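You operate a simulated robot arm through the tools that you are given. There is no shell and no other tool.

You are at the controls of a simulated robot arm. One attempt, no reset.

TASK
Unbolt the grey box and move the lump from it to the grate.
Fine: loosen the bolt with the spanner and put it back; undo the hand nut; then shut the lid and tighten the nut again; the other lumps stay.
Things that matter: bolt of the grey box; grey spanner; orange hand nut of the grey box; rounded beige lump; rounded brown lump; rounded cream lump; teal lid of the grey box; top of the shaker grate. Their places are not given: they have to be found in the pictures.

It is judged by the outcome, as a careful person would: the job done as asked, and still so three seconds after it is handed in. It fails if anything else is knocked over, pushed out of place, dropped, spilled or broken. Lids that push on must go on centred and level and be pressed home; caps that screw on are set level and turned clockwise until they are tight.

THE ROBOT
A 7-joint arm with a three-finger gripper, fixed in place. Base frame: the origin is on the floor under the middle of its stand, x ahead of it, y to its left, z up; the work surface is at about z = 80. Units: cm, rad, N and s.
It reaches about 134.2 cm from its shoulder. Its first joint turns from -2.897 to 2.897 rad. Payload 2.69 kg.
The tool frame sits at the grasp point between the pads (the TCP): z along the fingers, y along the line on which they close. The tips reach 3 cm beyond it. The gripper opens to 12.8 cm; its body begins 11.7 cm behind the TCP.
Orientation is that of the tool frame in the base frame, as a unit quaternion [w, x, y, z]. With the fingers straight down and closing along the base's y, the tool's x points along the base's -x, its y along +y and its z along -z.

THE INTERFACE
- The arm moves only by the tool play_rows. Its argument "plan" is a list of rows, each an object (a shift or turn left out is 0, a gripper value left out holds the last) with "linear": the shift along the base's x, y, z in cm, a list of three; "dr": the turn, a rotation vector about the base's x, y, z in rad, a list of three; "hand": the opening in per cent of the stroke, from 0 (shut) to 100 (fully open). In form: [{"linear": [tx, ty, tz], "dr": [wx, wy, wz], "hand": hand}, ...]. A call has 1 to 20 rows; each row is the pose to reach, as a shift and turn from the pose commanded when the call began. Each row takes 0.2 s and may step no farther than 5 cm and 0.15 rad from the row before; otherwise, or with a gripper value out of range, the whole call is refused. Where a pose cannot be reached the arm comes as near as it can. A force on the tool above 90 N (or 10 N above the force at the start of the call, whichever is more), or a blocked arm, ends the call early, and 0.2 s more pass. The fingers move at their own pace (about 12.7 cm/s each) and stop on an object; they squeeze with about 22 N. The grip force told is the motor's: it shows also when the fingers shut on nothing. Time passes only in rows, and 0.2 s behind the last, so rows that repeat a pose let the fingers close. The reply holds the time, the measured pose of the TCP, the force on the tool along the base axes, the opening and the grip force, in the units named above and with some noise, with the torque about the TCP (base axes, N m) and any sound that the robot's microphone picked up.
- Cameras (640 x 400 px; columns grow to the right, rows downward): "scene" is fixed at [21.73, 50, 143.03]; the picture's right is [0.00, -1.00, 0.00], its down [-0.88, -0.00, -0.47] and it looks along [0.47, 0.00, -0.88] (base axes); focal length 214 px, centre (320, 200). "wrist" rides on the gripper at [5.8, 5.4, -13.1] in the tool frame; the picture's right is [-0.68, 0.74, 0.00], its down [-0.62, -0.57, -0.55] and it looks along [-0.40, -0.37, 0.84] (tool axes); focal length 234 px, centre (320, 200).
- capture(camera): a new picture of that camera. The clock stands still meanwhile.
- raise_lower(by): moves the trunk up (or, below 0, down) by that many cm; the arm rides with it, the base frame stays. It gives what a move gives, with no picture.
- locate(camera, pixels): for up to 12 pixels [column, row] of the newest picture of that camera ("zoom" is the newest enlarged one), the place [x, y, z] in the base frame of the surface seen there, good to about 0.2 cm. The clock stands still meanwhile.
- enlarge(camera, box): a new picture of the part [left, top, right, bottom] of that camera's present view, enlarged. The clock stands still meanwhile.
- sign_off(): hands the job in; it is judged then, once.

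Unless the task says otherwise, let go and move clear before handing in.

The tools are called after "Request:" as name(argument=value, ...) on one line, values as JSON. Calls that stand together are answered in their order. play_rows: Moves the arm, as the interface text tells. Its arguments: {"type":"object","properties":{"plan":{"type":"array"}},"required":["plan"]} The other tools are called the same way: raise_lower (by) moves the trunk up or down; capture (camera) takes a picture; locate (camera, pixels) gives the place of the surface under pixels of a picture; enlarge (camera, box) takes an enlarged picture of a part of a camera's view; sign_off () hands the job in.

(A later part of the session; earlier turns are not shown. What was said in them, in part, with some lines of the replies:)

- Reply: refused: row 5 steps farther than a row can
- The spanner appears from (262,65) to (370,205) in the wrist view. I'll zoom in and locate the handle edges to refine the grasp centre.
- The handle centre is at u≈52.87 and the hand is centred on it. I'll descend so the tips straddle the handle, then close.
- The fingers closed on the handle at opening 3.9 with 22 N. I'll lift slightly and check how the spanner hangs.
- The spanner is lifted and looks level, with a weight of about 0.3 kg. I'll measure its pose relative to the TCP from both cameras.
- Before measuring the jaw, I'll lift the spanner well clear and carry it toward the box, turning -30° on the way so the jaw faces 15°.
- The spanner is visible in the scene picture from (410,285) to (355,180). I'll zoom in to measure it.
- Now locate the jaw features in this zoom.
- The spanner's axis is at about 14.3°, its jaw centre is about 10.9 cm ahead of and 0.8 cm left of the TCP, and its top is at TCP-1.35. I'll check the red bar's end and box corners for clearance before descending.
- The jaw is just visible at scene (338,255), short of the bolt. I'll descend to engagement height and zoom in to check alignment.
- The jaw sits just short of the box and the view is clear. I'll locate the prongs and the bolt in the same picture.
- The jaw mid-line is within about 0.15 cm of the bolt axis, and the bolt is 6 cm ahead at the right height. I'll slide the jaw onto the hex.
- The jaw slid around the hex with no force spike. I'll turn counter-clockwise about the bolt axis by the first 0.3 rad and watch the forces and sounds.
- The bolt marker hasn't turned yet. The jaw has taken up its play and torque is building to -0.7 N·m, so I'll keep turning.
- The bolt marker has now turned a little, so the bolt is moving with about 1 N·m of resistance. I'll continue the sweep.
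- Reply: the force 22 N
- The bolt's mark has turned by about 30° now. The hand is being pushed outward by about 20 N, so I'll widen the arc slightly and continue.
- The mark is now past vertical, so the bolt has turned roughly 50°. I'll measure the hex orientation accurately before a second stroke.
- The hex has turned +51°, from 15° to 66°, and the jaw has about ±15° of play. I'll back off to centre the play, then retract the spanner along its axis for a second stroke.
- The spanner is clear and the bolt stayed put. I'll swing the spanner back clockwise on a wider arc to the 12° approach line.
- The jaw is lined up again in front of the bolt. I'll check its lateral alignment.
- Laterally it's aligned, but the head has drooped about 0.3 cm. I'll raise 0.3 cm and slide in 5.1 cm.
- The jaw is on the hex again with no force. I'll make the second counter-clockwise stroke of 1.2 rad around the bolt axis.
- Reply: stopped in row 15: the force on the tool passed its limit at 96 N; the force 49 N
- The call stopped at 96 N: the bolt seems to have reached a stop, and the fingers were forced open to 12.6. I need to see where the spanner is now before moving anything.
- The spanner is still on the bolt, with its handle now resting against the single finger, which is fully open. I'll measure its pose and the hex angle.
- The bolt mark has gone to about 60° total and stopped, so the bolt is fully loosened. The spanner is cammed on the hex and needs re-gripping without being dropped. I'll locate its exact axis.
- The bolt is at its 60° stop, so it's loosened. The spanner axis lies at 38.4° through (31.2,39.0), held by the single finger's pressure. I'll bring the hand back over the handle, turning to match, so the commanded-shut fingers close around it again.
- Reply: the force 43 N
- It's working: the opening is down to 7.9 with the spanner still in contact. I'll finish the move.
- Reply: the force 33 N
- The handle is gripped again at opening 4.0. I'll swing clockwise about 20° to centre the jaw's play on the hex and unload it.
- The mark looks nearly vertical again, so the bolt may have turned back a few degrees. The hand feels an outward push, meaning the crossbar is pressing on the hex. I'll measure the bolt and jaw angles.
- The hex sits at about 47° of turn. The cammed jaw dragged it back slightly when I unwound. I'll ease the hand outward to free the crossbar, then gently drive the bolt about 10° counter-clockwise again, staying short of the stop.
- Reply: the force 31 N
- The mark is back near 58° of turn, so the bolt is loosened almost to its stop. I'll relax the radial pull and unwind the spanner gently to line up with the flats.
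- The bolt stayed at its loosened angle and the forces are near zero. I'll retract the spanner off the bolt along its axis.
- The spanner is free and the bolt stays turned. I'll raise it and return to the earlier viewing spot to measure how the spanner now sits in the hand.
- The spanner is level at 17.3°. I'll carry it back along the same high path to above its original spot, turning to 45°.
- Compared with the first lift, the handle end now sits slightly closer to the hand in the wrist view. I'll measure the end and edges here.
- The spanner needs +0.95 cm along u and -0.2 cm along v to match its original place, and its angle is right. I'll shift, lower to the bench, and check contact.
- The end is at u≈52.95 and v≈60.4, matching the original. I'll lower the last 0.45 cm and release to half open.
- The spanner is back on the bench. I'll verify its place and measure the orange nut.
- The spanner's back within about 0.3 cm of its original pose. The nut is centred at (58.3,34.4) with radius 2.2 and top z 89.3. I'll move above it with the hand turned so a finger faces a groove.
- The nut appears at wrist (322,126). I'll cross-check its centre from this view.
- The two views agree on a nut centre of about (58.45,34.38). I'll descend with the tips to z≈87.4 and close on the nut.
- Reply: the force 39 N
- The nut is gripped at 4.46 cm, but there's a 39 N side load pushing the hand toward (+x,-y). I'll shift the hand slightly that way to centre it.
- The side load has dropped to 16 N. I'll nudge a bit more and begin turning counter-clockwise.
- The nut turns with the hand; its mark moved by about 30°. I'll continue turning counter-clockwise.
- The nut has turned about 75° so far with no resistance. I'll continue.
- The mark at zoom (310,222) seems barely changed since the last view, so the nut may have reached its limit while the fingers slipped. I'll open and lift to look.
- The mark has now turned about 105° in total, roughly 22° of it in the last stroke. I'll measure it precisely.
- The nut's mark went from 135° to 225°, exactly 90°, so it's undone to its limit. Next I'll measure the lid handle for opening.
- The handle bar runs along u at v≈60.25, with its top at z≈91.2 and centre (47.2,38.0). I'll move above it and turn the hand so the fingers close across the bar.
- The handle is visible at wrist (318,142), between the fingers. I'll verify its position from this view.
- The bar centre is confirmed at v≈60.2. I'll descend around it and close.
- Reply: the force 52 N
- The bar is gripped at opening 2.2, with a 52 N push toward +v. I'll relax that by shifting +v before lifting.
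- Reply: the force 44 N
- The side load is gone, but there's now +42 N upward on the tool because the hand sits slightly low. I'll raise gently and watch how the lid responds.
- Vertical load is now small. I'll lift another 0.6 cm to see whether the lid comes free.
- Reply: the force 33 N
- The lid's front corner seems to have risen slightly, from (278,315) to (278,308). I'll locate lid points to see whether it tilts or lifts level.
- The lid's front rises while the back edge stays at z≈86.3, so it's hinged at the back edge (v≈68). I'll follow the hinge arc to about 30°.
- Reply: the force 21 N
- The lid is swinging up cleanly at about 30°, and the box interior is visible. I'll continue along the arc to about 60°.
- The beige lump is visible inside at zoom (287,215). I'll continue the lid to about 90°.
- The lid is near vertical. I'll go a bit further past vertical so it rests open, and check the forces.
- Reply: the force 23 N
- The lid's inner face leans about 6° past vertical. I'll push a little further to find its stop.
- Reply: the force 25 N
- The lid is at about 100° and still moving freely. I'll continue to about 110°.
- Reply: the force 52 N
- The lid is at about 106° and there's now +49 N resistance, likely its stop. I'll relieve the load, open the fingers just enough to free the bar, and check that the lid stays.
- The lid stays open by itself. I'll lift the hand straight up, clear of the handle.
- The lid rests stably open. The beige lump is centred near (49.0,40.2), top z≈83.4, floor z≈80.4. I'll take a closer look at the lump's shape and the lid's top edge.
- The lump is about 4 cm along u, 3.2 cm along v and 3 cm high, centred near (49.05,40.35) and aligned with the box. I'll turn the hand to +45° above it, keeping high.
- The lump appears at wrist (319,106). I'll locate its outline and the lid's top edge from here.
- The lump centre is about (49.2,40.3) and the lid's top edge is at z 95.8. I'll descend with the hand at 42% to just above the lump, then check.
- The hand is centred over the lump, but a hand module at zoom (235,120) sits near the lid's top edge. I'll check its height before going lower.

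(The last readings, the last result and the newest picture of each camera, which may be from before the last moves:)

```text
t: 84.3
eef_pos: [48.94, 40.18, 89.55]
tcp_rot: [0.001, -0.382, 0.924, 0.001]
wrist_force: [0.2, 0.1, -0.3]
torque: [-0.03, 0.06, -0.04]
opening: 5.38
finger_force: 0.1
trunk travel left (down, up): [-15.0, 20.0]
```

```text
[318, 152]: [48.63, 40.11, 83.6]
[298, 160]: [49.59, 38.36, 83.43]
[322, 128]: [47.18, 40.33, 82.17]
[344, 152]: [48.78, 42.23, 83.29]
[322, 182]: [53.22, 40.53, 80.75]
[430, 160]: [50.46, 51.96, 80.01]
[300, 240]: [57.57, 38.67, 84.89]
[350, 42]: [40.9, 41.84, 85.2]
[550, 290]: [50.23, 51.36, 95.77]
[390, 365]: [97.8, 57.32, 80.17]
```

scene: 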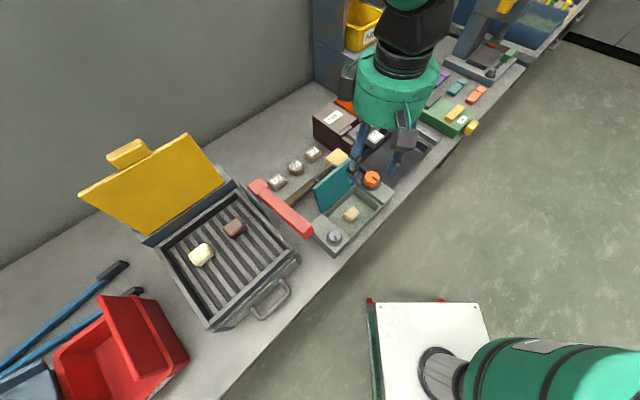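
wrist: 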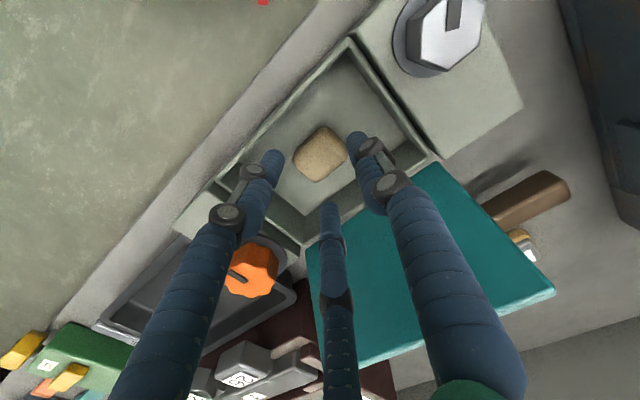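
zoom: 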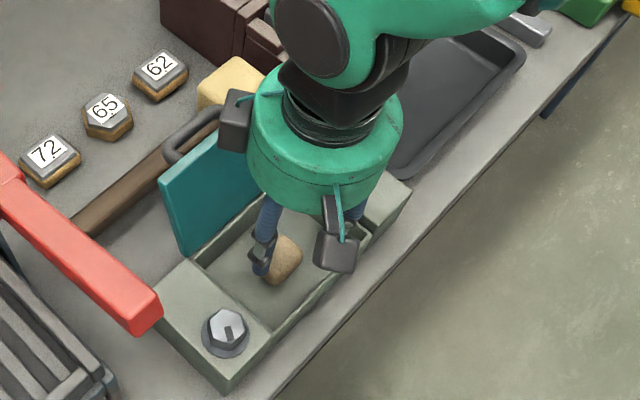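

The module has more than 1 cm clearance from the lid both ways, and the lump is centred under the TCP. I'll descend and grip it.

Request:
play_rows(plan=[{"linear": [0.05, 0, -2]}, {"linear": [0.05, 0, -4]}, {"linear": [0.05, 0, -5.1]}, {"linear": [0.05, 0, -5.1], "hand": 36}, {"linear": [0.05, 0, -5.1], "hand": 30}, {"linear": [0.05, 0, -5.1], "hand": 24}, {"linear": [0.05, 0, -5.1], "hand": 18}, {"linear": [0.05, 0, -5.1], "hand": 18}])

Request:
capture(camera="wrist")

```text
t: 86.1
eef_pos: [49.0, 40.3, 84.63]
tcp_rot: [0.0, -0.382, 0.924, 0.001]
wrist_force: [-0.1, -0.6, 0.0]
torque: [0.03, 0.02, -0.01]
opening: 4.27
finger_force: 14.4
trunk travel left (down, up): [-15.0, 20.0]
```

```text
taken
```

wrist: 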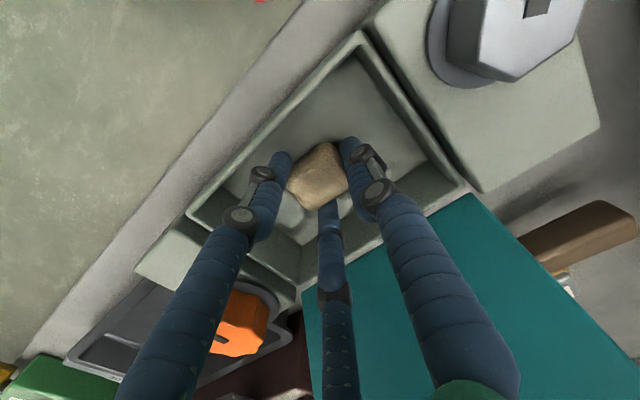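

The fingers are stopped on the lump at 4.27 cm. I'll firm up the grip and lift straight up slowly.

Request:
play_rows(plan=[{"hand": 12}, {"hand": 12}, {"linear": [0, 0, 1]}, {"linear": [0, 0, 2.5]}, {"linear": [0, 0, 4.5]}, {"linear": [0, 0, 4.5]}])

Request:
capture(camera="wrist")

Request:
enlarge(camera="scene", box=[310, 130, 420, 260])

```text
t: 87.5
eef_pos: [49.11, 40.25, 89.18]
tcp_rot: [0.0, -0.382, 0.924, 0.001]
wrist_force: [-0.1, 0.0, 0.7]
torque: [0.01, -0.06, 0.03]
opening: 4.25
finger_force: 19.8
trunk travel left (down, up): [-15.0, 20.0]
```

```text
taken
```

wrist: 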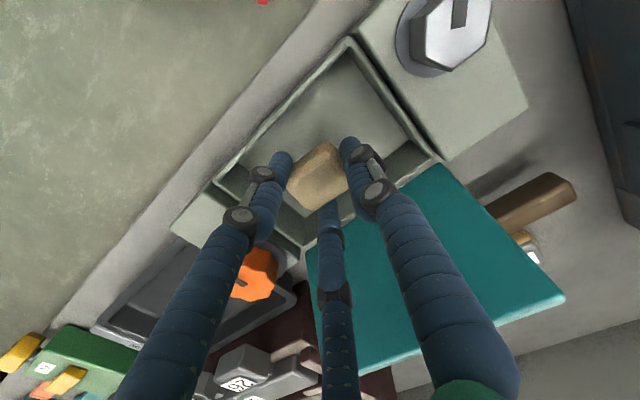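

```text
3.08 times, centred on (365, 195) of scene
```

zoom: 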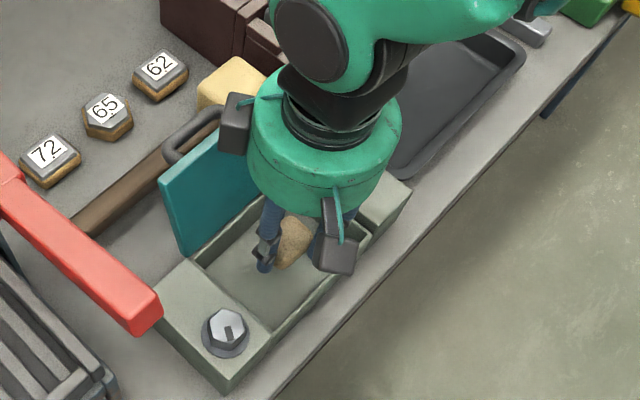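

The lump is lifted but has tilted in the grip. I'll tighten further and check that it's secure before carrying it.

Request:
play_rows(plan=[{"hand": 0}, {"hand": 0}, {"linear": [0, 0, 1], "hand": 0}, {"linear": [0, 0, 1], "hand": 0}])

Request:
enlarge(camera="wrist", box=[240, 90, 420, 250])

Request:
enlarge(camera="scene", box=[330, 180, 380, 230])

```text
t: 88.5
eef_pos: [49.05, 40.25, 90.05]
tcp_rot: [0.0, -0.382, 0.924, 0.001]
wrist_force: [-0.2, 0.0, -0.6]
torque: [-0.01, -0.01, -0.01]
opening: 4.23
finger_force: 22.1
trunk travel left (down, up): [-15.0, 20.0]
```

```text
2.50 times, centred on (330, 170) of wrist
```

zoom: 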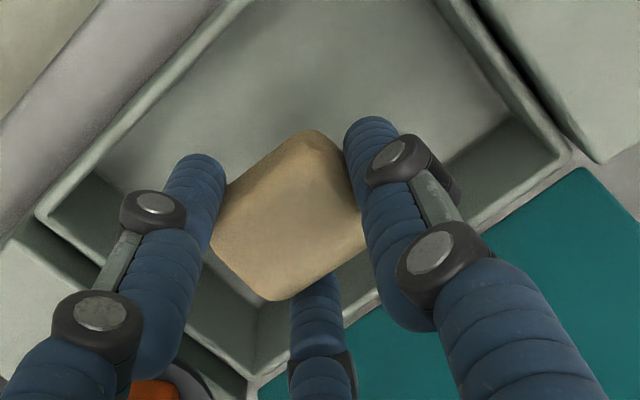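

```text
8.00 times, centred on (355, 205) of scene
```

zoom: 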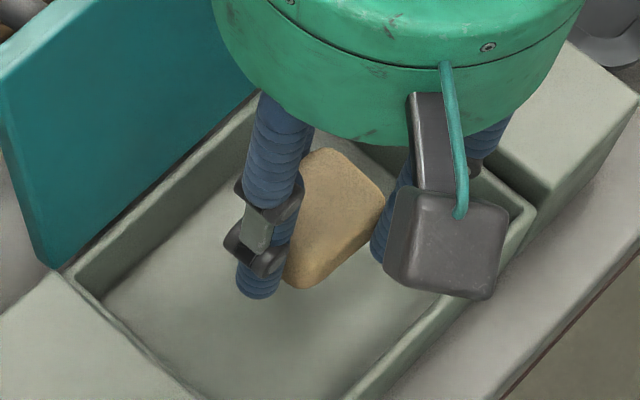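

The lump is tilted but firmly held at 22 N. I'll raise it above all obstacles and survey the grate for a free spot.

Request:
play_rows(plan=[{"linear": [0, 0, 2]}, {"linear": [0, 0, 5]}, {"linear": [0, 0, 8.5]}, {"linear": [0, 0, 12]}, {"linear": [0, 0, 15.5]}, {"linear": [0, 0, 18.5]}, {"linear": [0, 0, 20.5]}])

Request:
capture(camera="scene")

Request:
enlarge(camera="scene", box=[130, 180, 310, 340])

Request:
locate(camera="scene", pixels=[[150, 190], [200, 170], [130, 150], [200, 230], [235, 265], [215, 285], [250, 250], [240, 280], [230, 270], [262, 240], [175, 265], [220, 255]])

```text
t: 90.1
eef_pos: [49.06, 40.28, 110.48]
tcp_rot: [-0.002, -0.381, 0.925, 0.0]
wrist_force: [-0.3, 0.0, -0.5]
torque: [-0.03, 0.01, 0.0]
opening: 4.23
finger_force: 21.8
trunk travel left (down, up): [-15.0, 20.0]
```

```text
taken
```

scene: 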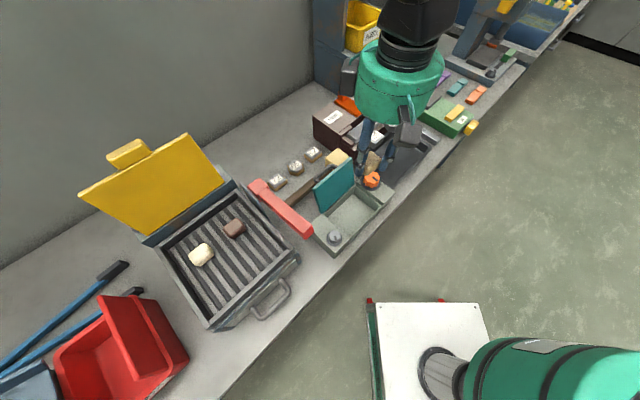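

```text
2.50 times, centred on (220, 260) of scene
```

zoom: 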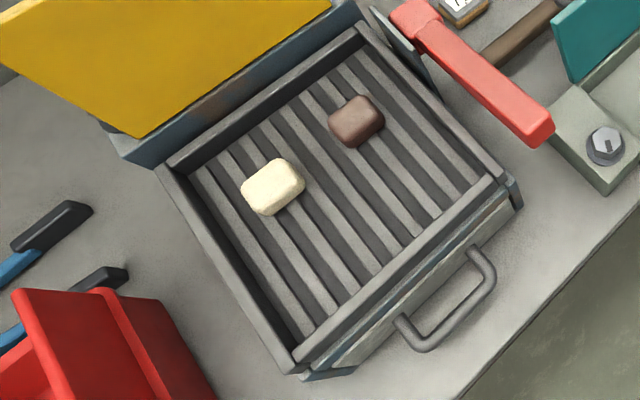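

```text
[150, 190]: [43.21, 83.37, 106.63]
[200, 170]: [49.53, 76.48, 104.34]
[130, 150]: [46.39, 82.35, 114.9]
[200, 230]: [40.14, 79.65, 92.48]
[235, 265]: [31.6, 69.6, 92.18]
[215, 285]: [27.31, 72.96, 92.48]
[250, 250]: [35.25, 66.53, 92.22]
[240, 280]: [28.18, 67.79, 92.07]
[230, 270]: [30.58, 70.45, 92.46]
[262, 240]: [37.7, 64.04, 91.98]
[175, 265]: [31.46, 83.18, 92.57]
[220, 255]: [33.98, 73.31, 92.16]
```

The grate's bar tops are at z≈92.3, and there is a free area around (31.8,68.6), about 7.6 cm from both other lumps. I'll carry the lump there high above the red lever.

Request:
play_rows(plan=[{"linear": [-0.5, 0.8, 1]}, {"linear": [-1.5, 2.5, 2]}, {"linear": [-3, 4.9, 3]}, {"linear": [-4.8, 7.9, 3]}, {"linear": [-6.7, 11, 3]}, {"linear": [-8.6, 14.1, 3]}, {"linear": [-10.5, 17.2, 3]}, {"linear": [-12.4, 20.3, 3]}, {"linear": [-14.3, 23.4, 3]}, {"linear": [-15.9, 26, 2]}, {"linear": [-16.9, 27.6, 0]}, {"linear": [-17.26, 28.3, -3]}, {"linear": [-17.26, 28.3, -6]}, {"linear": [-17.26, 28.3, -6]}])

Request:
capture(camera="wrist")

Request:
capture(camera="scene")

```text
t: 93.1
eef_pos: [31.79, 68.62, 104.55]
tcp_rot: [0.0, -0.382, 0.924, 0.001]
wrist_force: [0.3, -0.1, -1.1]
torque: [-0.04, 0.0, -0.02]
opening: 4.22
finger_force: 22.1
trunk travel left (down, up): [-15.0, 20.0]
```

```text
taken
```

wrist: 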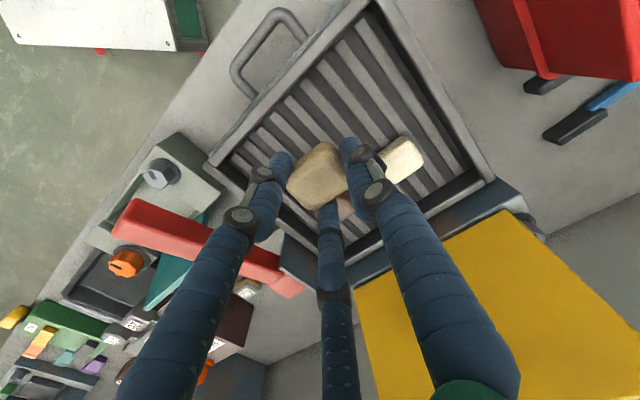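

```text
taken
```

scene: 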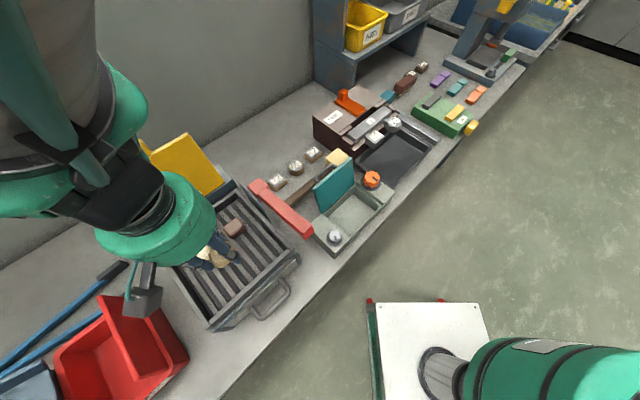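

The lump is above the grate's free area. I'll lower it in stages, watching for contact.

Request:
play_rows(plan=[{"linear": [0, 0, -2.5]}, {"linear": [0, 0, -5]}, {"linear": [0, 0, -6.8]}, {"linear": [0, 0, -6.8]}])

Request:
enlarge(camera="scene", box=[150, 190, 310, 330])

Request:
capture(camera="wrist")

```text
t: 94.1
eef_pos: [31.81, 68.6, 97.97]
tcp_rot: [0.0, -0.381, 0.924, 0.002]
wrist_force: [-0.1, 1.0, -1.3]
torque: [0.04, -0.02, 0.05]
opening: 4.25
finger_force: 22.3
trunk travel left (down, up): [-15.0, 20.0]
```

```text
2.86 times, centred on (230, 260) of scene
```

zoom: 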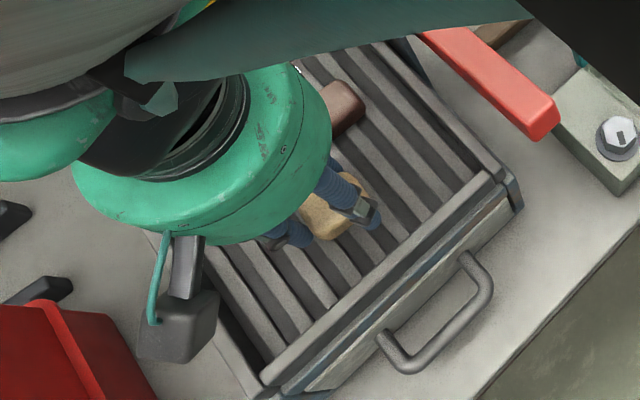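

```text
taken
```

wrist: 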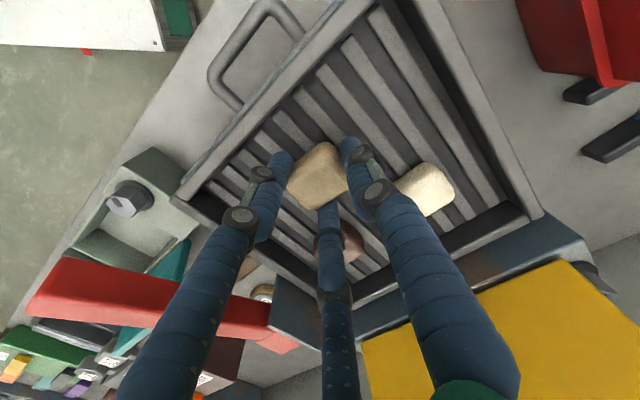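

The cream lump is well to the side, and the brown one is about 8 cm away toward one finger. I'll lower the last bit in small steps.

Request:
play_rows(plan=[{"linear": [0, 0, -0.4]}, {"linear": [0, 0, -0.8]}, {"linear": [0, 0, -0.8]}])

Request:
enlarge(camera="scene", box=[200, 220, 280, 290])

```text
t: 94.9
eef_pos: [31.9, 68.5, 96.88]
tcp_rot: [0.0, -0.383, 0.924, 0.0]
wrist_force: [0.1, 0.5, -1.1]
torque: [-0.02, 0.01, -0.01]
opening: 4.23
finger_force: 22.0
trunk travel left (down, up): [-15.0, 20.0]
```

```text
5.71 times, centred on (240, 255) of scene
```

zoom: 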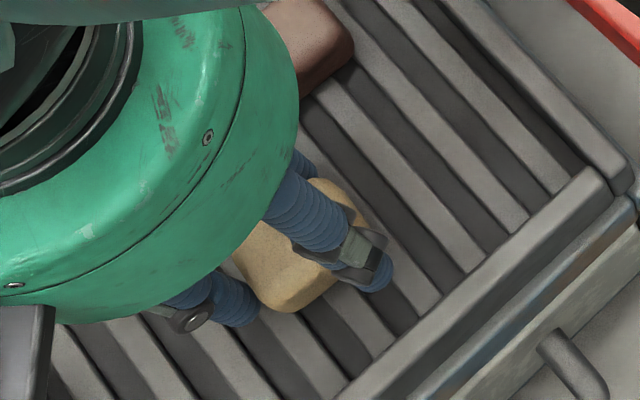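

No contact yet. I'll continue down in small steps.

Request:
play_rows(plan=[{"linear": [0, 0, -0.25]}, {"linear": [0, 0, -0.45]}, {"linear": [0, 0, -0.45]}])

Request:
locate(camera="zoom", pixels=[[285, 305], [300, 290], [265, 255], [330, 190], [330, 310], [385, 280], [250, 315]])

```text
t: 95.7
eef_pos: [31.81, 68.46, 96.48]
tcp_rot: [0.0, -0.382, 0.924, 0.0]
wrist_force: [0.1, -0.6, 4.3]
torque: [-0.06, -0.02, -0.03]
opening: 4.22
finger_force: 22.4
trunk travel left (down, up): [-15.0, 20.0]
```

```text
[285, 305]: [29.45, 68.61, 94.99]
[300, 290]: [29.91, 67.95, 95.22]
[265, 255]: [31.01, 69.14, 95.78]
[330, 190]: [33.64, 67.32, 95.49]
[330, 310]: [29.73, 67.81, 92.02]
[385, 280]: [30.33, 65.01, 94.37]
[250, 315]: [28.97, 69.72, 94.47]
```

Contact: the force rose to +4.3 N. I'll lower a touch more and open slowly to let the lump settle on the bars.

Request:
play_rows(plan=[{"linear": [0, 0, -0.15]}, {"linear": [0, 0, -0.15], "hand": 32}, {"linear": [0, 0, -0.15], "hand": 36}, {"linear": [0, 0, -0.15], "hand": 40}, {"linear": [0, 0, -0.15], "hand": 46}, {"linear": [0, 0, -0.15], "hand": 46}])

Request:
capture(camera="wrist")

Request:
enlarge(camera="scene", box=[200, 220, 280, 290])

```text
t: 97.1
eef_pos: [31.82, 68.45, 96.31]
tcp_rot: [0.0, -0.382, 0.924, 0.001]
wrist_force: [1.0, -0.1, -0.1]
torque: [0.02, 0.02, -0.01]
opening: 5.89
finger_force: 0.1
trunk travel left (down, up): [-15.0, 20.0]
```

```text
taken
```

wrist: 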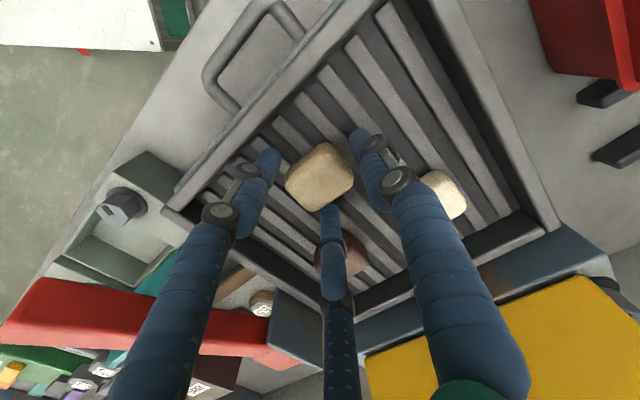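

```text
5.71 times, centred on (240, 255) of scene
```

zoom: 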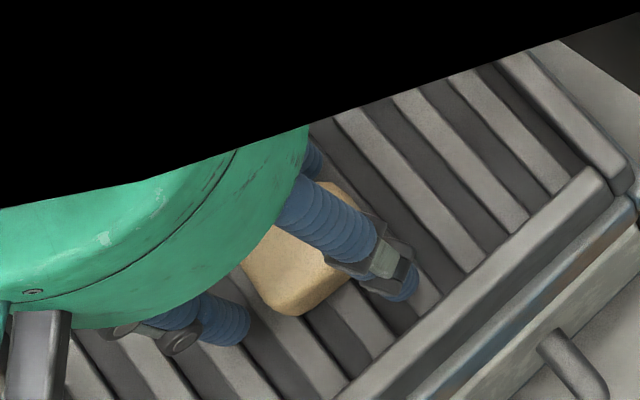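

The lump has settled on the bars and is free of the fingers. I'll raise the hand straight up.

Request:
play_rows(plan=[{"linear": [0, 0, 1.5]}, {"linear": [0, 0, 4]}, {"linear": [0, 0, 8]}, {"linear": [0, 0, 12]}, {"linear": [0, 0, 16]}])

Request:
capture(camera="wrist")

Request:
capture(camera="scene")

```text
t: 98.3
eef_pos: [31.72, 68.7, 112.37]
tcp_rot: [0.0, -0.383, 0.924, 0.0]
wrist_force: [-0.2, 1.1, -0.3]
torque: [0.04, -0.01, 0.01]
opening: 5.88
finger_force: 0.1
trunk travel left (down, up): [-15.0, 20.0]
```

```text
taken
```

wrist: 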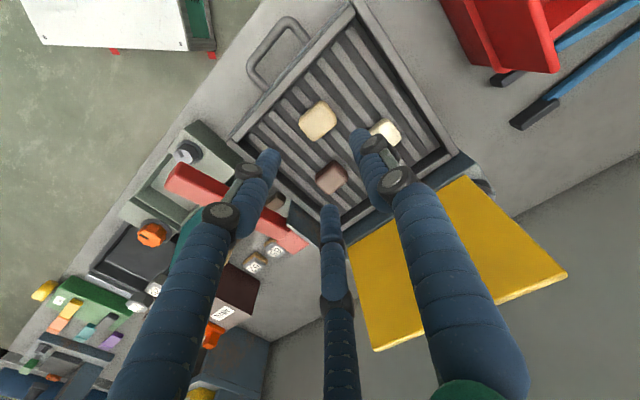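

```text
taken
```

scene: 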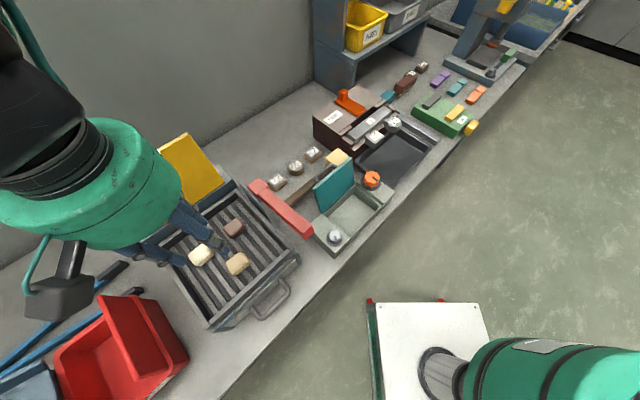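

The beige lump now rests on the grate at scene (237,264), and the cream and brown ones are undisturbed. I'll go back above the opened lid's handle, turning the hand to 135° as before.

Request:
play_rows(plan=[{"linear": [1, -0.7, 0], "dr": [0, 0, 0.06]}, {"linear": [3, -2.1, 0], "dr": [0, 0, 0.2]}, {"linear": [5.5, -3.9, 0], "dr": [0, 0, 0.34]}, {"linear": [8.2, -5.9, 0], "dr": [0, 0, 0.48]}, {"linear": [11, -7.8, 0], "dr": [0, 0, 0.62]}, {"linear": [13.8, -9.8, 0], "dr": [0, 0, 0.76]}, {"linear": [16.6, -11.8, 0], "dr": [0, 0, 0.9]}, {"linear": [19.4, -13.8, 0], "dr": [0, 0, 1.04]}, {"linear": [22.2, -15.8, 0], "dr": [0, 0, 1.18]}, {"linear": [24.7, -17.6, 0], "dr": [0, 0, 1.32]}, {"linear": [26.4, -18.8, 0], "dr": [0, 0, 1.46]}, {"linear": [27.1, -19.3, 0], "dr": [0, 0, 1.571], "hand": 32}, {"linear": [27.1, -19.3, -2], "dr": [0, 0, 1.571], "hand": 32}, {"linear": [27.1, -19.3, -5], "dr": [0, 0, 1.571], "hand": 32}, {"linear": [27.1, -19.3, -5], "dr": [0, 0, 1.571], "hand": 32}])

Request:
capture(camera="wrist")

Request:
capture(camera="scene")

```text
t: 101.5
eef_pos: [58.98, 49.36, 107.03]
tcp_rot: [0.0, 0.924, -0.383, 0.0]
wrist_force: [1.0, 0.0, -1.1]
torque: [-0.03, 0.01, 0.01]
opening: 4.1
finger_force: 0.2
trunk travel left (down, up): [-15.0, 20.0]
```

```text
taken
```

wrist: 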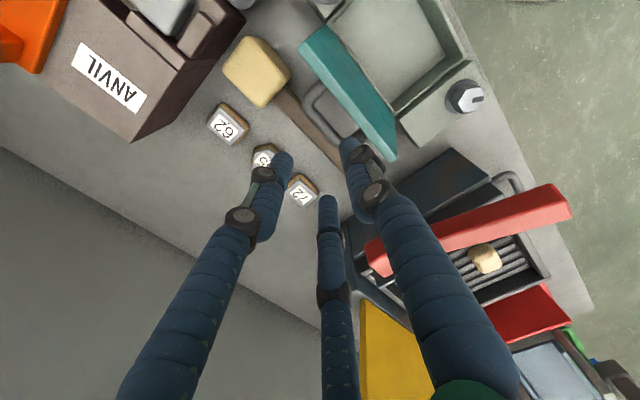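

```text
taken
```

scene: 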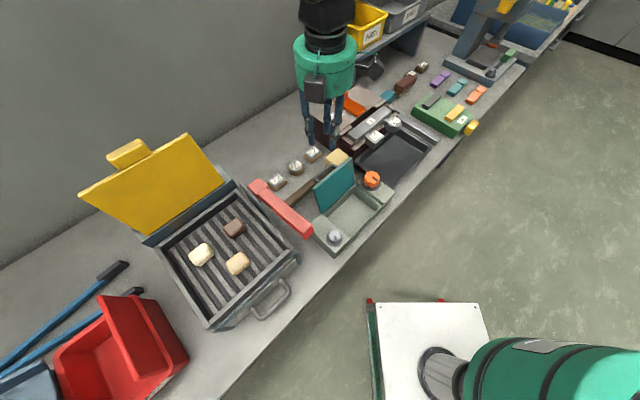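

The handle loop appears at wrist (322,112) next to the lid edge. I'll locate the bar to line up.

Request:
enlarge(camera="wrist", box=[270, 20, 410, 180])

Request:
locate(camera="wrist", pixels=[[307, 100], [315, 112], [325, 124], [333, 134], [342, 146], [318, 84], [355, 135], [304, 38], [392, 158], [330, 50], [345, 75], [312, 96]])

```text
2.50 times, centred on (340, 100) of wrist
```

zoom: 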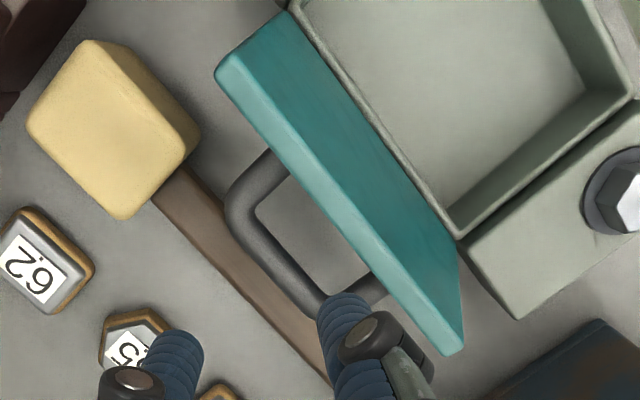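

```text
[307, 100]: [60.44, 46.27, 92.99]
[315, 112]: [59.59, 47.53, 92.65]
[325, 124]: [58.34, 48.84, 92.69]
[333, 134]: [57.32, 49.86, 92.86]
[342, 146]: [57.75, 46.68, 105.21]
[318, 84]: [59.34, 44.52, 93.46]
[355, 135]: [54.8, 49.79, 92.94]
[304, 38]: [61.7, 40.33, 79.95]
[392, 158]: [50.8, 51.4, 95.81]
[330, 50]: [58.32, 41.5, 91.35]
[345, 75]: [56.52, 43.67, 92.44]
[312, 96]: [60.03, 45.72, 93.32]
```

The bar is at v≈75.77 with its top at z≈92.7, and the TCP is offset 0.85 behind it as before. I'll descend with the fingers straddling the bar and close.

Request:
play_rows(plan=[{"linear": [0, 0, -4], "hand": 30}, {"linear": [0, 0, -8]}, {"linear": [0, 0, -11]}, {"linear": [0, 0, -13]}, {"linear": [0, 0, -14]}, {"linear": [0, 0, -14]}])

Request:
capture(camera="wrist")

Request:
enlarge(camera="scene", box=[300, 120, 400, 260])

```text
t: 102.9
eef_pos: [58.95, 49.23, 93.27]
tcp_rot: [0.0, 0.923, -0.384, 0.0]
wrist_force: [-0.2, 0.4, 0.7]
torque: [0.01, -0.03, -0.03]
opening: 3.85
finger_force: 0.1
trunk travel left (down, up): [-15.0, 20.0]
```

```text
taken
```

wrist: 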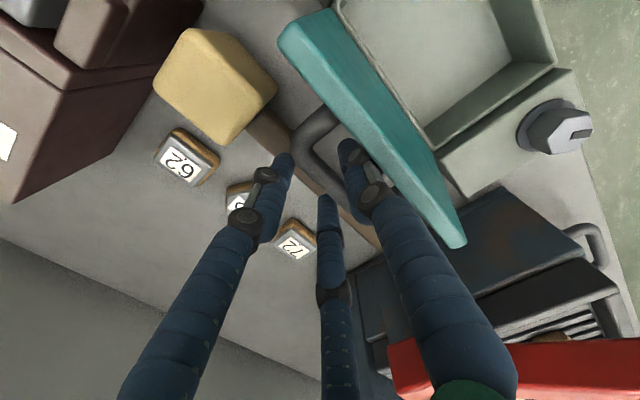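

```text
2.86 times, centred on (350, 190) of scene
```

zoom: 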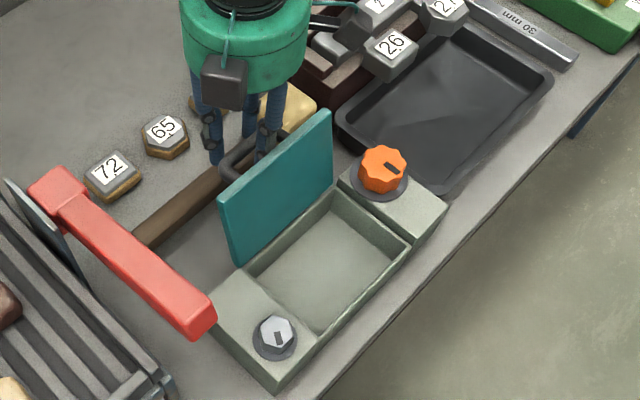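

The fingers straddle the bar without contact. I'll close on it.

Request:
play_rows(plan=[{"linear": [0, 0, -0.2], "hand": 24}, {"linear": [0, 0, -0.2], "hand": 18}, {"linear": [0, 0, -0.2], "hand": 12}, {"linear": [0, 0, -0.2], "hand": 10}, {"linear": [0, 0, -0.2], "hand": 10}])

```text
t: 104.1
eef_pos: [59.0, 49.3, 93.01]
tcp_rot: [0.001, 0.924, -0.383, -0.001]
wrist_force: [-0.8, -2.9, -2.6]
torque: [-0.05, -0.04, 0.91]
opening: 2.2
finger_force: 45.0
trunk travel left (down, up): [-15.0, 20.0]
```

Gripped with low load. I'll swing the lid back along its hinge arc to about 60°.

Request:
play_rows(plan=[{"linear": [-0.515, -0.515, 0.72]}, {"linear": [-0.98, -0.98, 1.25]}, {"linear": [-1.48, -1.48, 1.73]}, {"linear": [-2.01, -2.01, 2.15]}, {"linear": [-2.56, -2.56, 2.49]}, {"linear": [-3.13, -3.13, 2.77]}, {"linear": [-3.71, -3.71, 2.98]}, {"linear": [-4.3, -4.3, 3.115]}, {"linear": [-4.905, -4.905, 3.175]}, {"linear": [-4.905, -4.905, 3.175]}])

Request:
enlarge(camera="scene", box=[300, 120, 400, 260])

```text
t: 106.3
eef_pos: [54.22, 44.29, 96.38]
tcp_rot: [0.001, 0.923, -0.384, -0.001]
wrist_force: [-9.0, 10.0, 0.3]
torque: [0.18, 0.07, 0.94]
opening: 2.21
finger_force: 44.6
trunk travel left (down, up): [-15.0, 20.0]
```

```text
2.86 times, centred on (350, 190) of scene
```

zoom: 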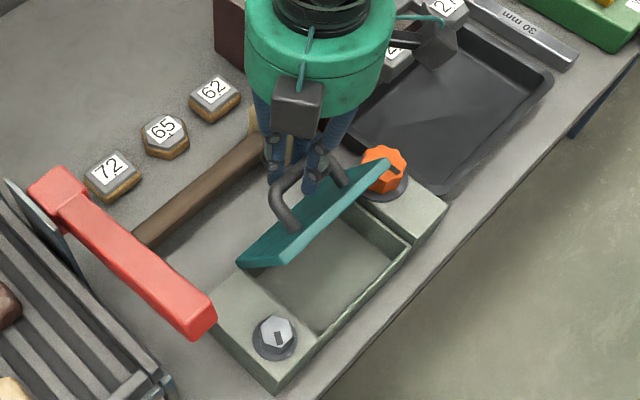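

The lid follows at about 60°. I'll continue down to about 10°.

Request:
play_rows(plan=[{"linear": [-0.6, -0.6, -0.01]}, {"linear": [-1.195, -1.195, -0.1]}, {"linear": [-1.79, -1.79, -0.265]}, {"linear": [-2.37, -2.37, -0.495]}, {"linear": [-2.93, -2.93, -0.795]}, {"linear": [-3.47, -3.47, -1.175]}, {"linear": [-3.99, -3.99, -1.605]}, {"linear": [-4.475, -4.475, -2.105]}, {"linear": [-4.93, -4.93, -2.665]}, {"linear": [-5.35, -5.35, -3.275]}, {"linear": [-5.35, -5.35, -3.275]}])

Request:
enlarge(camera="scene", box=[300, 120, 400, 260])

```text
t: 108.7
eef_pos: [48.7, 39.02, 92.89]
tcp_rot: [0.001, 0.923, -0.384, 0.0]
wrist_force: [3.8, 3.8, -4.8]
torque: [0.07, -0.12, 0.29]
opening: 2.21
finger_force: 45.1
trunk travel left (down, up): [-15.0, 20.0]
```

```text
2.86 times, centred on (350, 190) of scene
```

zoom: 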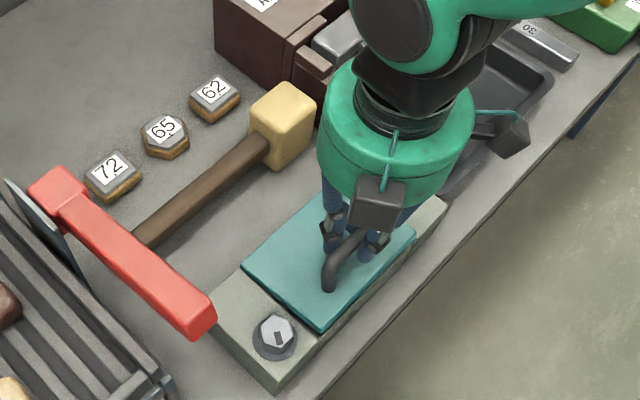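

The lid is nearly shut. I'll bring it down the last bit.

Request:
play_rows(plan=[{"linear": [-0.2, -0.2, -0.33]}, {"linear": [-0.38, -0.38, -0.66]}, {"linear": [-0.55, -0.55, -1.0]}, {"linear": [-0.7, -0.7, -1.3]}, {"linear": [-0.7, -0.7, -1.3]}])

Request:
enlarge(camera="scene", box=[310, 160, 410, 260])

```text
t: 109.9
eef_pos: [48.08, 38.34, 91.65]
tcp_rot: [0.0, 0.924, -0.384, -0.001]
wrist_force: [1.7, 10.0, -3.7]
torque: [0.26, -0.15, 0.09]
opening: 2.22
finger_force: 44.8
trunk travel left (down, up): [-15.0, 20.0]
```

```text
4.00 times, centred on (360, 210) of scene
```

zoom: 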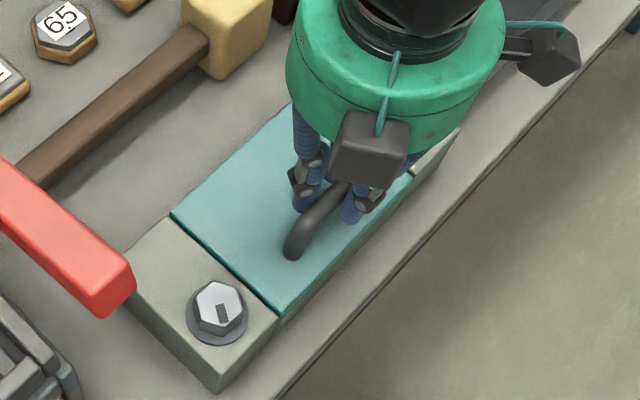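

Request:
locate(camera="zoom", pixels=[[275, 300], [265, 290], [180, 213], [200, 200], [260, 150], [230, 215], [250, 270], [345, 245], [400, 185], [250, 330], [200, 240]])

Request:
play_rows(plan=[{"linear": [0, 0, -0.25]}, {"linear": [0, 0, -0.25]}])

```text
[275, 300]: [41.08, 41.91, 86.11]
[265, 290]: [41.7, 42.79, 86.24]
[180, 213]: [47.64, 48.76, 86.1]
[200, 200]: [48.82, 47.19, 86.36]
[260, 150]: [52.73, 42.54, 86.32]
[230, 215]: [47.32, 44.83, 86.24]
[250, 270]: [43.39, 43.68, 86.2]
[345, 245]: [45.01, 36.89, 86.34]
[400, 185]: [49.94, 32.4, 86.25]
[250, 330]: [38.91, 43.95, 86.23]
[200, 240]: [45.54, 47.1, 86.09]
```

```text
t: 110.5
eef_pos: [47.89, 38.24, 91.7]
tcp_rot: [0.0, 0.924, -0.383, 0.001]
wrist_force: [-3.9, -0.2, 25.7]
torque: [-0.04, 0.14, 0.1]
opening: 2.17
finger_force: 45.1
trunk travel left (down, up): [-15.0, 20.0]
```

The lid is level at z≈86.2 all over, and pressing gives +26 N, so it's fully shut. I'll release the handle and lift away.

Request:
play_rows(plan=[{"linear": [0, 0, 0.2]}, {"linear": [0, 0, 0.2], "hand": 30}, {"linear": [0, 0, 0.2], "hand": 50}, {"linear": [0, 0, 0.2], "hand": 50}, {"linear": [0, 0, 2]}, {"linear": [0, 0, 6]}, {"linear": [0, 0, 10]}, {"linear": [0, 0, 14]}])

Request:
enlarge(camera="scene", box=[310, 160, 410, 260])

Request:
capture(camera="wrist")

```text
t: 112.3
eef_pos: [47.84, 38.17, 105.59]
tcp_rot: [0.001, 0.924, -0.383, -0.001]
wrist_force: [-0.4, 0.5, 0.2]
torque: [0.02, -0.01, 0.03]
opening: 6.4
finger_force: 0.1
trunk travel left (down, up): [-15.0, 20.0]
```

```text
4.00 times, centred on (360, 210) of scene
```

zoom: 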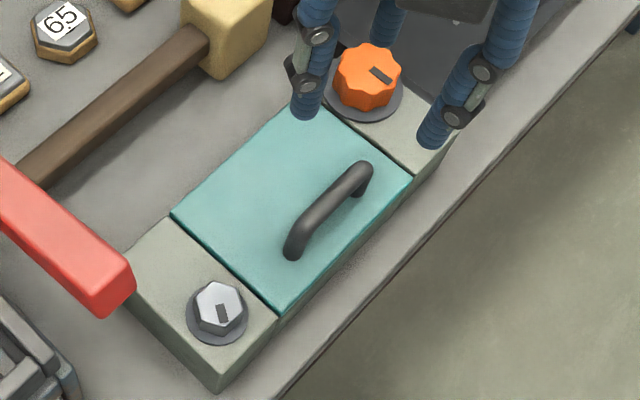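

```text
taken
```

wrist: 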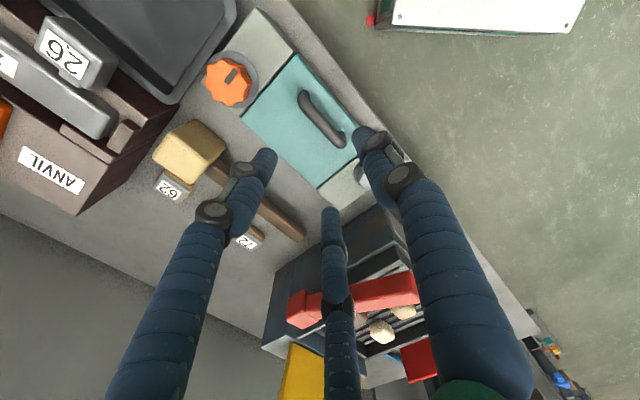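

The lid is shut flush. Next I'll tighten the nut: move above it, turning the hand to 94.5° so the fingers match the lobes and there is room for a clockwise turn.

Request:
play_rows(plan=[{"linear": [2.2, -0.8, 0], "dr": [0, 0, -0.12], "hand": 60}, {"linear": [4.4, -1.6, 0], "dr": [0, 0, -0.24]}, {"linear": [6.6, -2.4, 0], "dr": [0, 0, -0.36]}, {"linear": [8.8, -3.2, 0], "dr": [0, 0, -0.48]}, {"linear": [10.76, -3.89, 0], "dr": [0, 0, -0.6]}, {"linear": [10.76, -3.89, -3], "dr": [0, 0, -0.707]}, {"linear": [10.76, -3.89, -6], "dr": [0, 0, -0.707]}, {"linear": [10.76, -3.89, -6], "dr": [0, 0, -0.707]}])

Request:
capture(camera="wrist")

Request:
enlarge(camera="scene", box=[340, 140, 410, 200])

```text
t: 114.1
eef_pos: [58.81, 34.36, 99.4]
tcp_rot: [0.001, 0.734, -0.679, -0.001]
wrist_force: [0.5, 0.3, -0.3]
torque: [-0.01, 0.05, -0.01]
opening: 7.68
finger_force: 0.1
trunk travel left (down, up): [-15.0, 20.0]
```

```text
taken
```

wrist: 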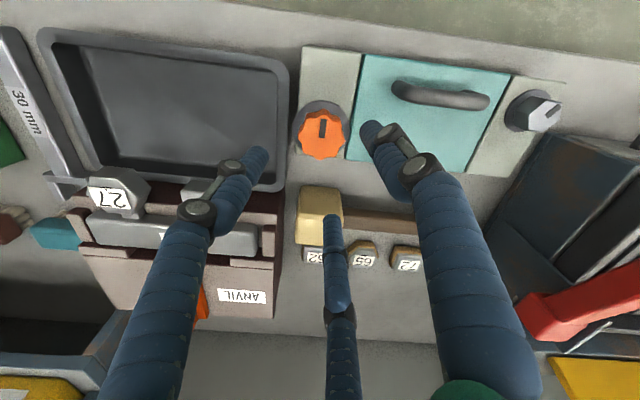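

```text
6.67 times, centred on (375, 170) of scene
```

zoom: 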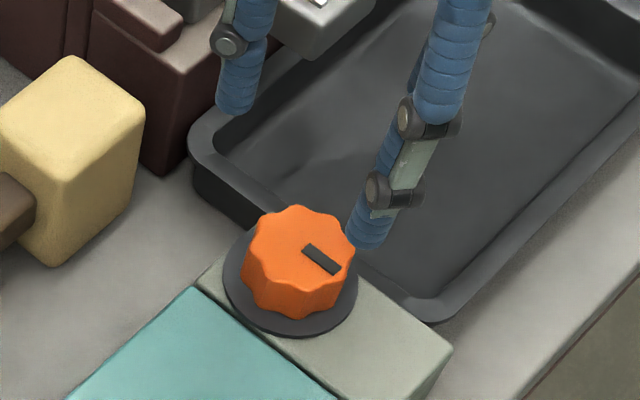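

I'll descend onto the nut and close on it.

Request:
play_rows(plan=[{"linear": [-0.15, -0.08, -4]}, {"linear": [-0.15, -0.08, -7]}, {"linear": [-0.15, -0.08, -8.9]}, {"linear": [-0.15, -0.08, -8.9], "hand": 50}, {"linear": [-0.15, -0.08, -8.9], "hand": 40}, {"linear": [-0.15, -0.08, -8.9], "hand": 30}, {"linear": [-0.15, -0.08, -8.9], "hand": 15}, {"linear": [-0.15, -0.08, -8.9], "hand": 15}])

```text
t: 115.9
eef_pos: [58.58, 34.17, 90.52]
tcp_rot: [0.001, 0.734, -0.679, 0.0]
wrist_force: [-7.8, 11.0, -3.5]
torque: [0.45, 0.2, 0.06]
opening: 4.4
finger_force: 45.5
trunk travel left (down, up): [-15.0, 20.0]
```

The nut is gripped with little side load. I'll turn it clockwise.

Request:
play_rows(plan=[{"linear": [-0.05, 0.07, 0], "dr": [0, 0, -0.1]}, {"linear": [-0.05, 0.07, 0], "dr": [0, 0, -0.2]}, {"linear": [-0.05, 0.07, 0], "dr": [0, 0, -0.3]}, {"linear": [-0.05, 0.07, 0], "dr": [0, 0, -0.4]}, {"linear": [-0.05, 0.07, 0], "dr": [0, 0, -0.5]}, {"linear": [-0.05, 0.07, 0], "dr": [0, 0, -0.6]}, {"linear": [-0.05, 0.07, 0], "dr": [0, 0, -0.7]}, {"linear": [-0.05, 0.07, 0], "dr": [0, 0, -0.8]}, {"linear": [-0.05, 0.07, 0], "dr": [0, 0, -0.9]}, {"linear": [-0.05, 0.07, 0], "dr": [0, 0, -1.0]}, {"linear": [-0.05, 0.07, 0], "dr": [0, 0, -1.0]}])

Request:
enlarge(camera="scene", box=[340, 150, 410, 200])

```text
t: 118.3
eef_pos: [58.52, 34.32, 90.6]
tcp_rot: [-0.001, -0.317, 0.948, 0.0]
wrist_force: [4.5, -3.1, -22.2]
torque: [-0.01, -0.02, -0.06]
opening: 4.42
finger_force: 44.9
trunk travel left (down, up): [-15.0, 20.0]
```

```text
8.00 times, centred on (375, 175) of scene
```

zoom: 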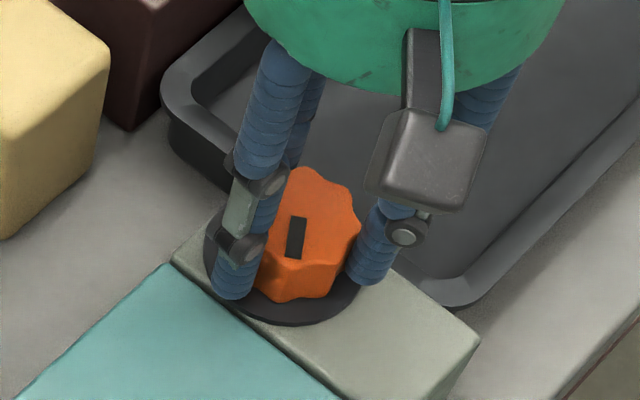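

The nut has turned clockwise about 57°. I'll continue until it stops.

Request:
play_rows(plan=[{"dr": [0, 0, -0.1]}, {"dr": [0, 0, -0.2]}, {"dr": [0, 0, -0.3]}, {"dr": [0, 0, -0.4]}, {"dr": [0, 0, -0.5]}, {"dr": [0, 0, -0.6]}, {"dr": [0, 0, -0.7]}, {"dr": [0, 0, -0.7]}])

Request:
enlarge(camera="scene", box=[340, 150, 410, 200])

```text
t: 120.1
eef_pos: [58.58, 34.38, 90.61]
tcp_rot: [0.0, 0.028, 1.0, 0.0]
wrist_force: [1.0, 2.3, -10.0]
torque: [-0.21, -0.21, 0.0]
opening: 4.46
finger_force: 44.6
trunk travel left (down, up): [-15.0, 20.0]
```

```text
8.00 times, centred on (375, 175) of scene
```

zoom: 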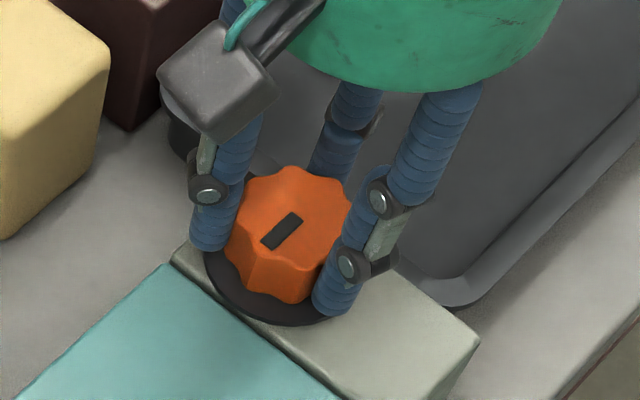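

The mark is back at its initial direction. I'll turn a bit more to be sure it's tight and see whether it slips.

Request:
play_rows(plan=[{"dr": [0, 0, -0.1]}, {"dr": [0, 0, -0.2]}, {"dr": [0, 0, -0.3]}, {"dr": [0, 0, -0.4]}])

Request:
enlarge(camera="scene", box=[340, 150, 410, 200])

```text
t: 121.1
eef_pos: [58.53, 34.19, 90.6]
tcp_rot: [0.0, 0.226, 0.974, 0.0]
wrist_force: [2.5, -18.3, 6.1]
torque: [-0.69, -0.08, 0.9]
opening: 4.46
finger_force: 45.0
trunk travel left (down, up): [-15.0, 20.0]
```

```text
8.00 times, centred on (375, 175) of scene
```

zoom: 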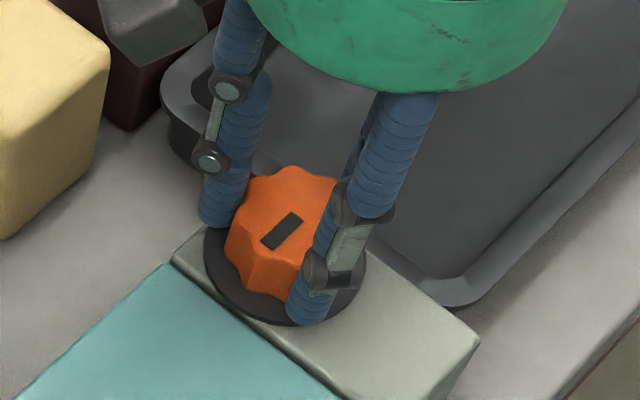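

The nut holds at its original mark while the hand feels 0.9 N·m, so it's tight. I'll open the fingers in place and lift away.

Request:
play_rows(plan=[{"hand": 45}, {"hand": 60}, {"linear": [0, 0, 1], "hand": 60}, {"linear": [0, 0, 4]}, {"linear": [0, 0, 8]}, {"linear": [0, 0, 12]}, {"linear": [0, 0, 16]}, {"linear": [0, 0, 20]}, {"linear": [1, -3, 23]}, {"linear": [2, -7, 25]}])

Request:
capture(camera="scene")

Request:
enlarge(camera="scene", box=[310, 160, 410, 260])

Request:
enlarge(camera="scene", box=[150, 190, 310, 330])

```text
t: 123.3
eef_pos: [60.31, 27.34, 115.42]
tcp_rot: [0.0, 0.224, 0.975, 0.0]
wrist_force: [0.7, -0.2, -0.3]
torque: [-0.06, -0.01, 0.03]
opening: 7.67
finger_force: 0.0
trunk travel left (down, up): [-15.0, 20.0]
```

```text
taken
```

scene: 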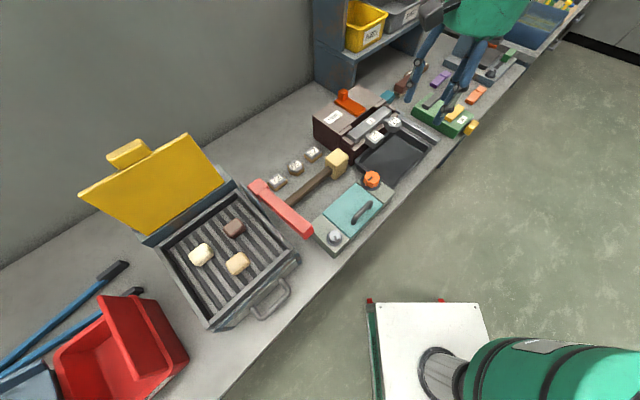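

```text
4.00 times, centred on (360, 210) of scene
```

zoom: 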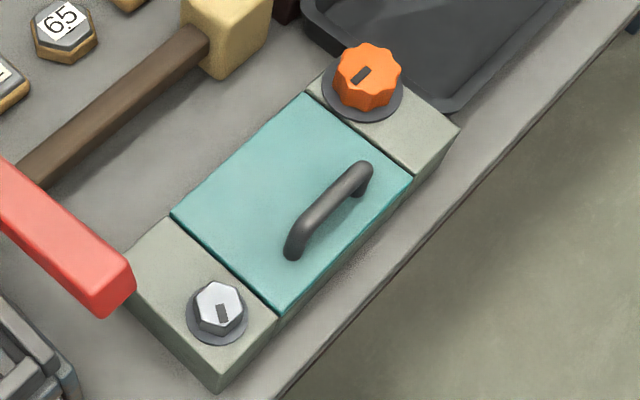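

```text
2.86 times, centred on (230, 260) of scene
```

zoom: 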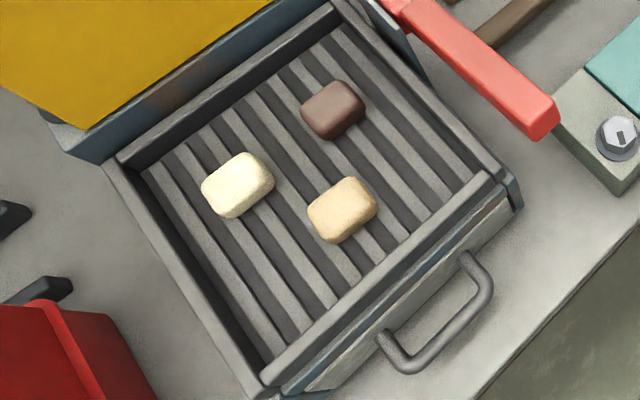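

The box is shut, the nut mark is back at its original direction, and three lumps lie on the grate. I'll do a final check of the spanner, nut mark and surroundings.

Request:
enlarge(camera="scene", box=[370, 95, 450, 145])

Request:
enlarge(camera="scene", box=[356, 166, 392, 190])

Request:
locate(camera="zoom", pixels=[[300, 190], [250, 235], [275, 212], [285, 90], [378, 120], [305, 285]])

Request:
capture(camera="wrist")

```text
8.00 times, centred on (410, 120) of scene
```

zoom: 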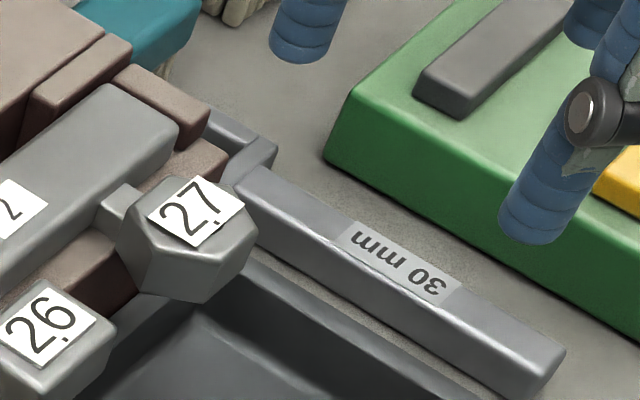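

```text
16.00 times, centred on (374, 178) of scene
```

zoom: 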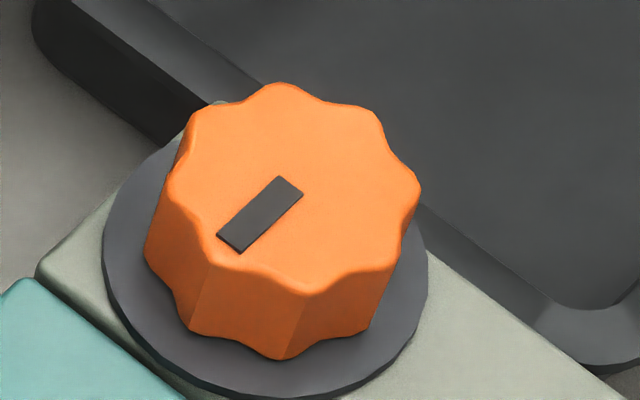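

```text
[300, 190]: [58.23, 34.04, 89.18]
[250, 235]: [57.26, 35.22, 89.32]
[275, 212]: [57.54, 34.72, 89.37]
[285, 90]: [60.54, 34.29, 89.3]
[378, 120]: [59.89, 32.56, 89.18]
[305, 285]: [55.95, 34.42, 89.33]
```

```text
taken
```

wrist: 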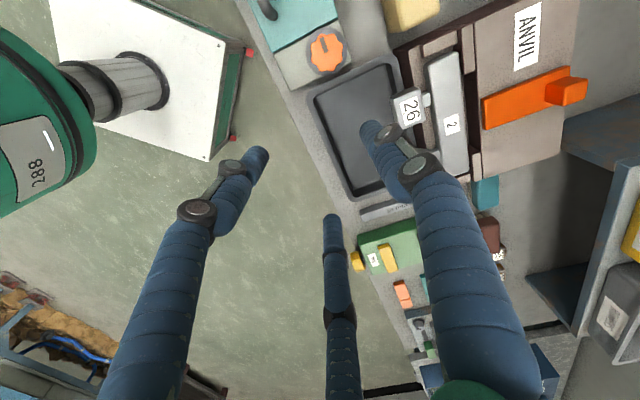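

The final views show the spanner in its original place by "30 mm", the nut mark back at its starting direction, and the lid shut level. The bolt is loosened, the beige lump is on the grate with the other two undisturbed, and the hand is clear. I'm handing in the job.

Request:
sign_off()

```text
The job is handed in.
```

The job is handed in: the beige lump is on the shaker grate, and the grey box is shut with its hand nut tight again.

- **Bolt:** I loosened it counter-clockwise with the spanner to about 58°, just short of a hard stop at 60°. I left it loosened, since you only asked for the nut to be tightened again.
- **Spanner:** it is back on the bench by the vise, within about 0.3 cm of where it started and at the same angle.
- **Hand nut:** I turned it a quarter turn counter-clockwise to its limit to undo it. After shutting the lid I turned it clockwise until its mark was back at the start and it would not turn further.
- **Lid:** it is level with the box top all over, and it did not move when pressed.
- **Lumps:** the beige lump rests on the grate bars, and the cream and brown lumps stayed where they were.

On the second spanner stroke the bolt hit its stop, and the 90 N force limit ended that move at 96 N. The fingers were forced open, but I regripped the spanner before it could fall. I saw nothing else moved or damaged.
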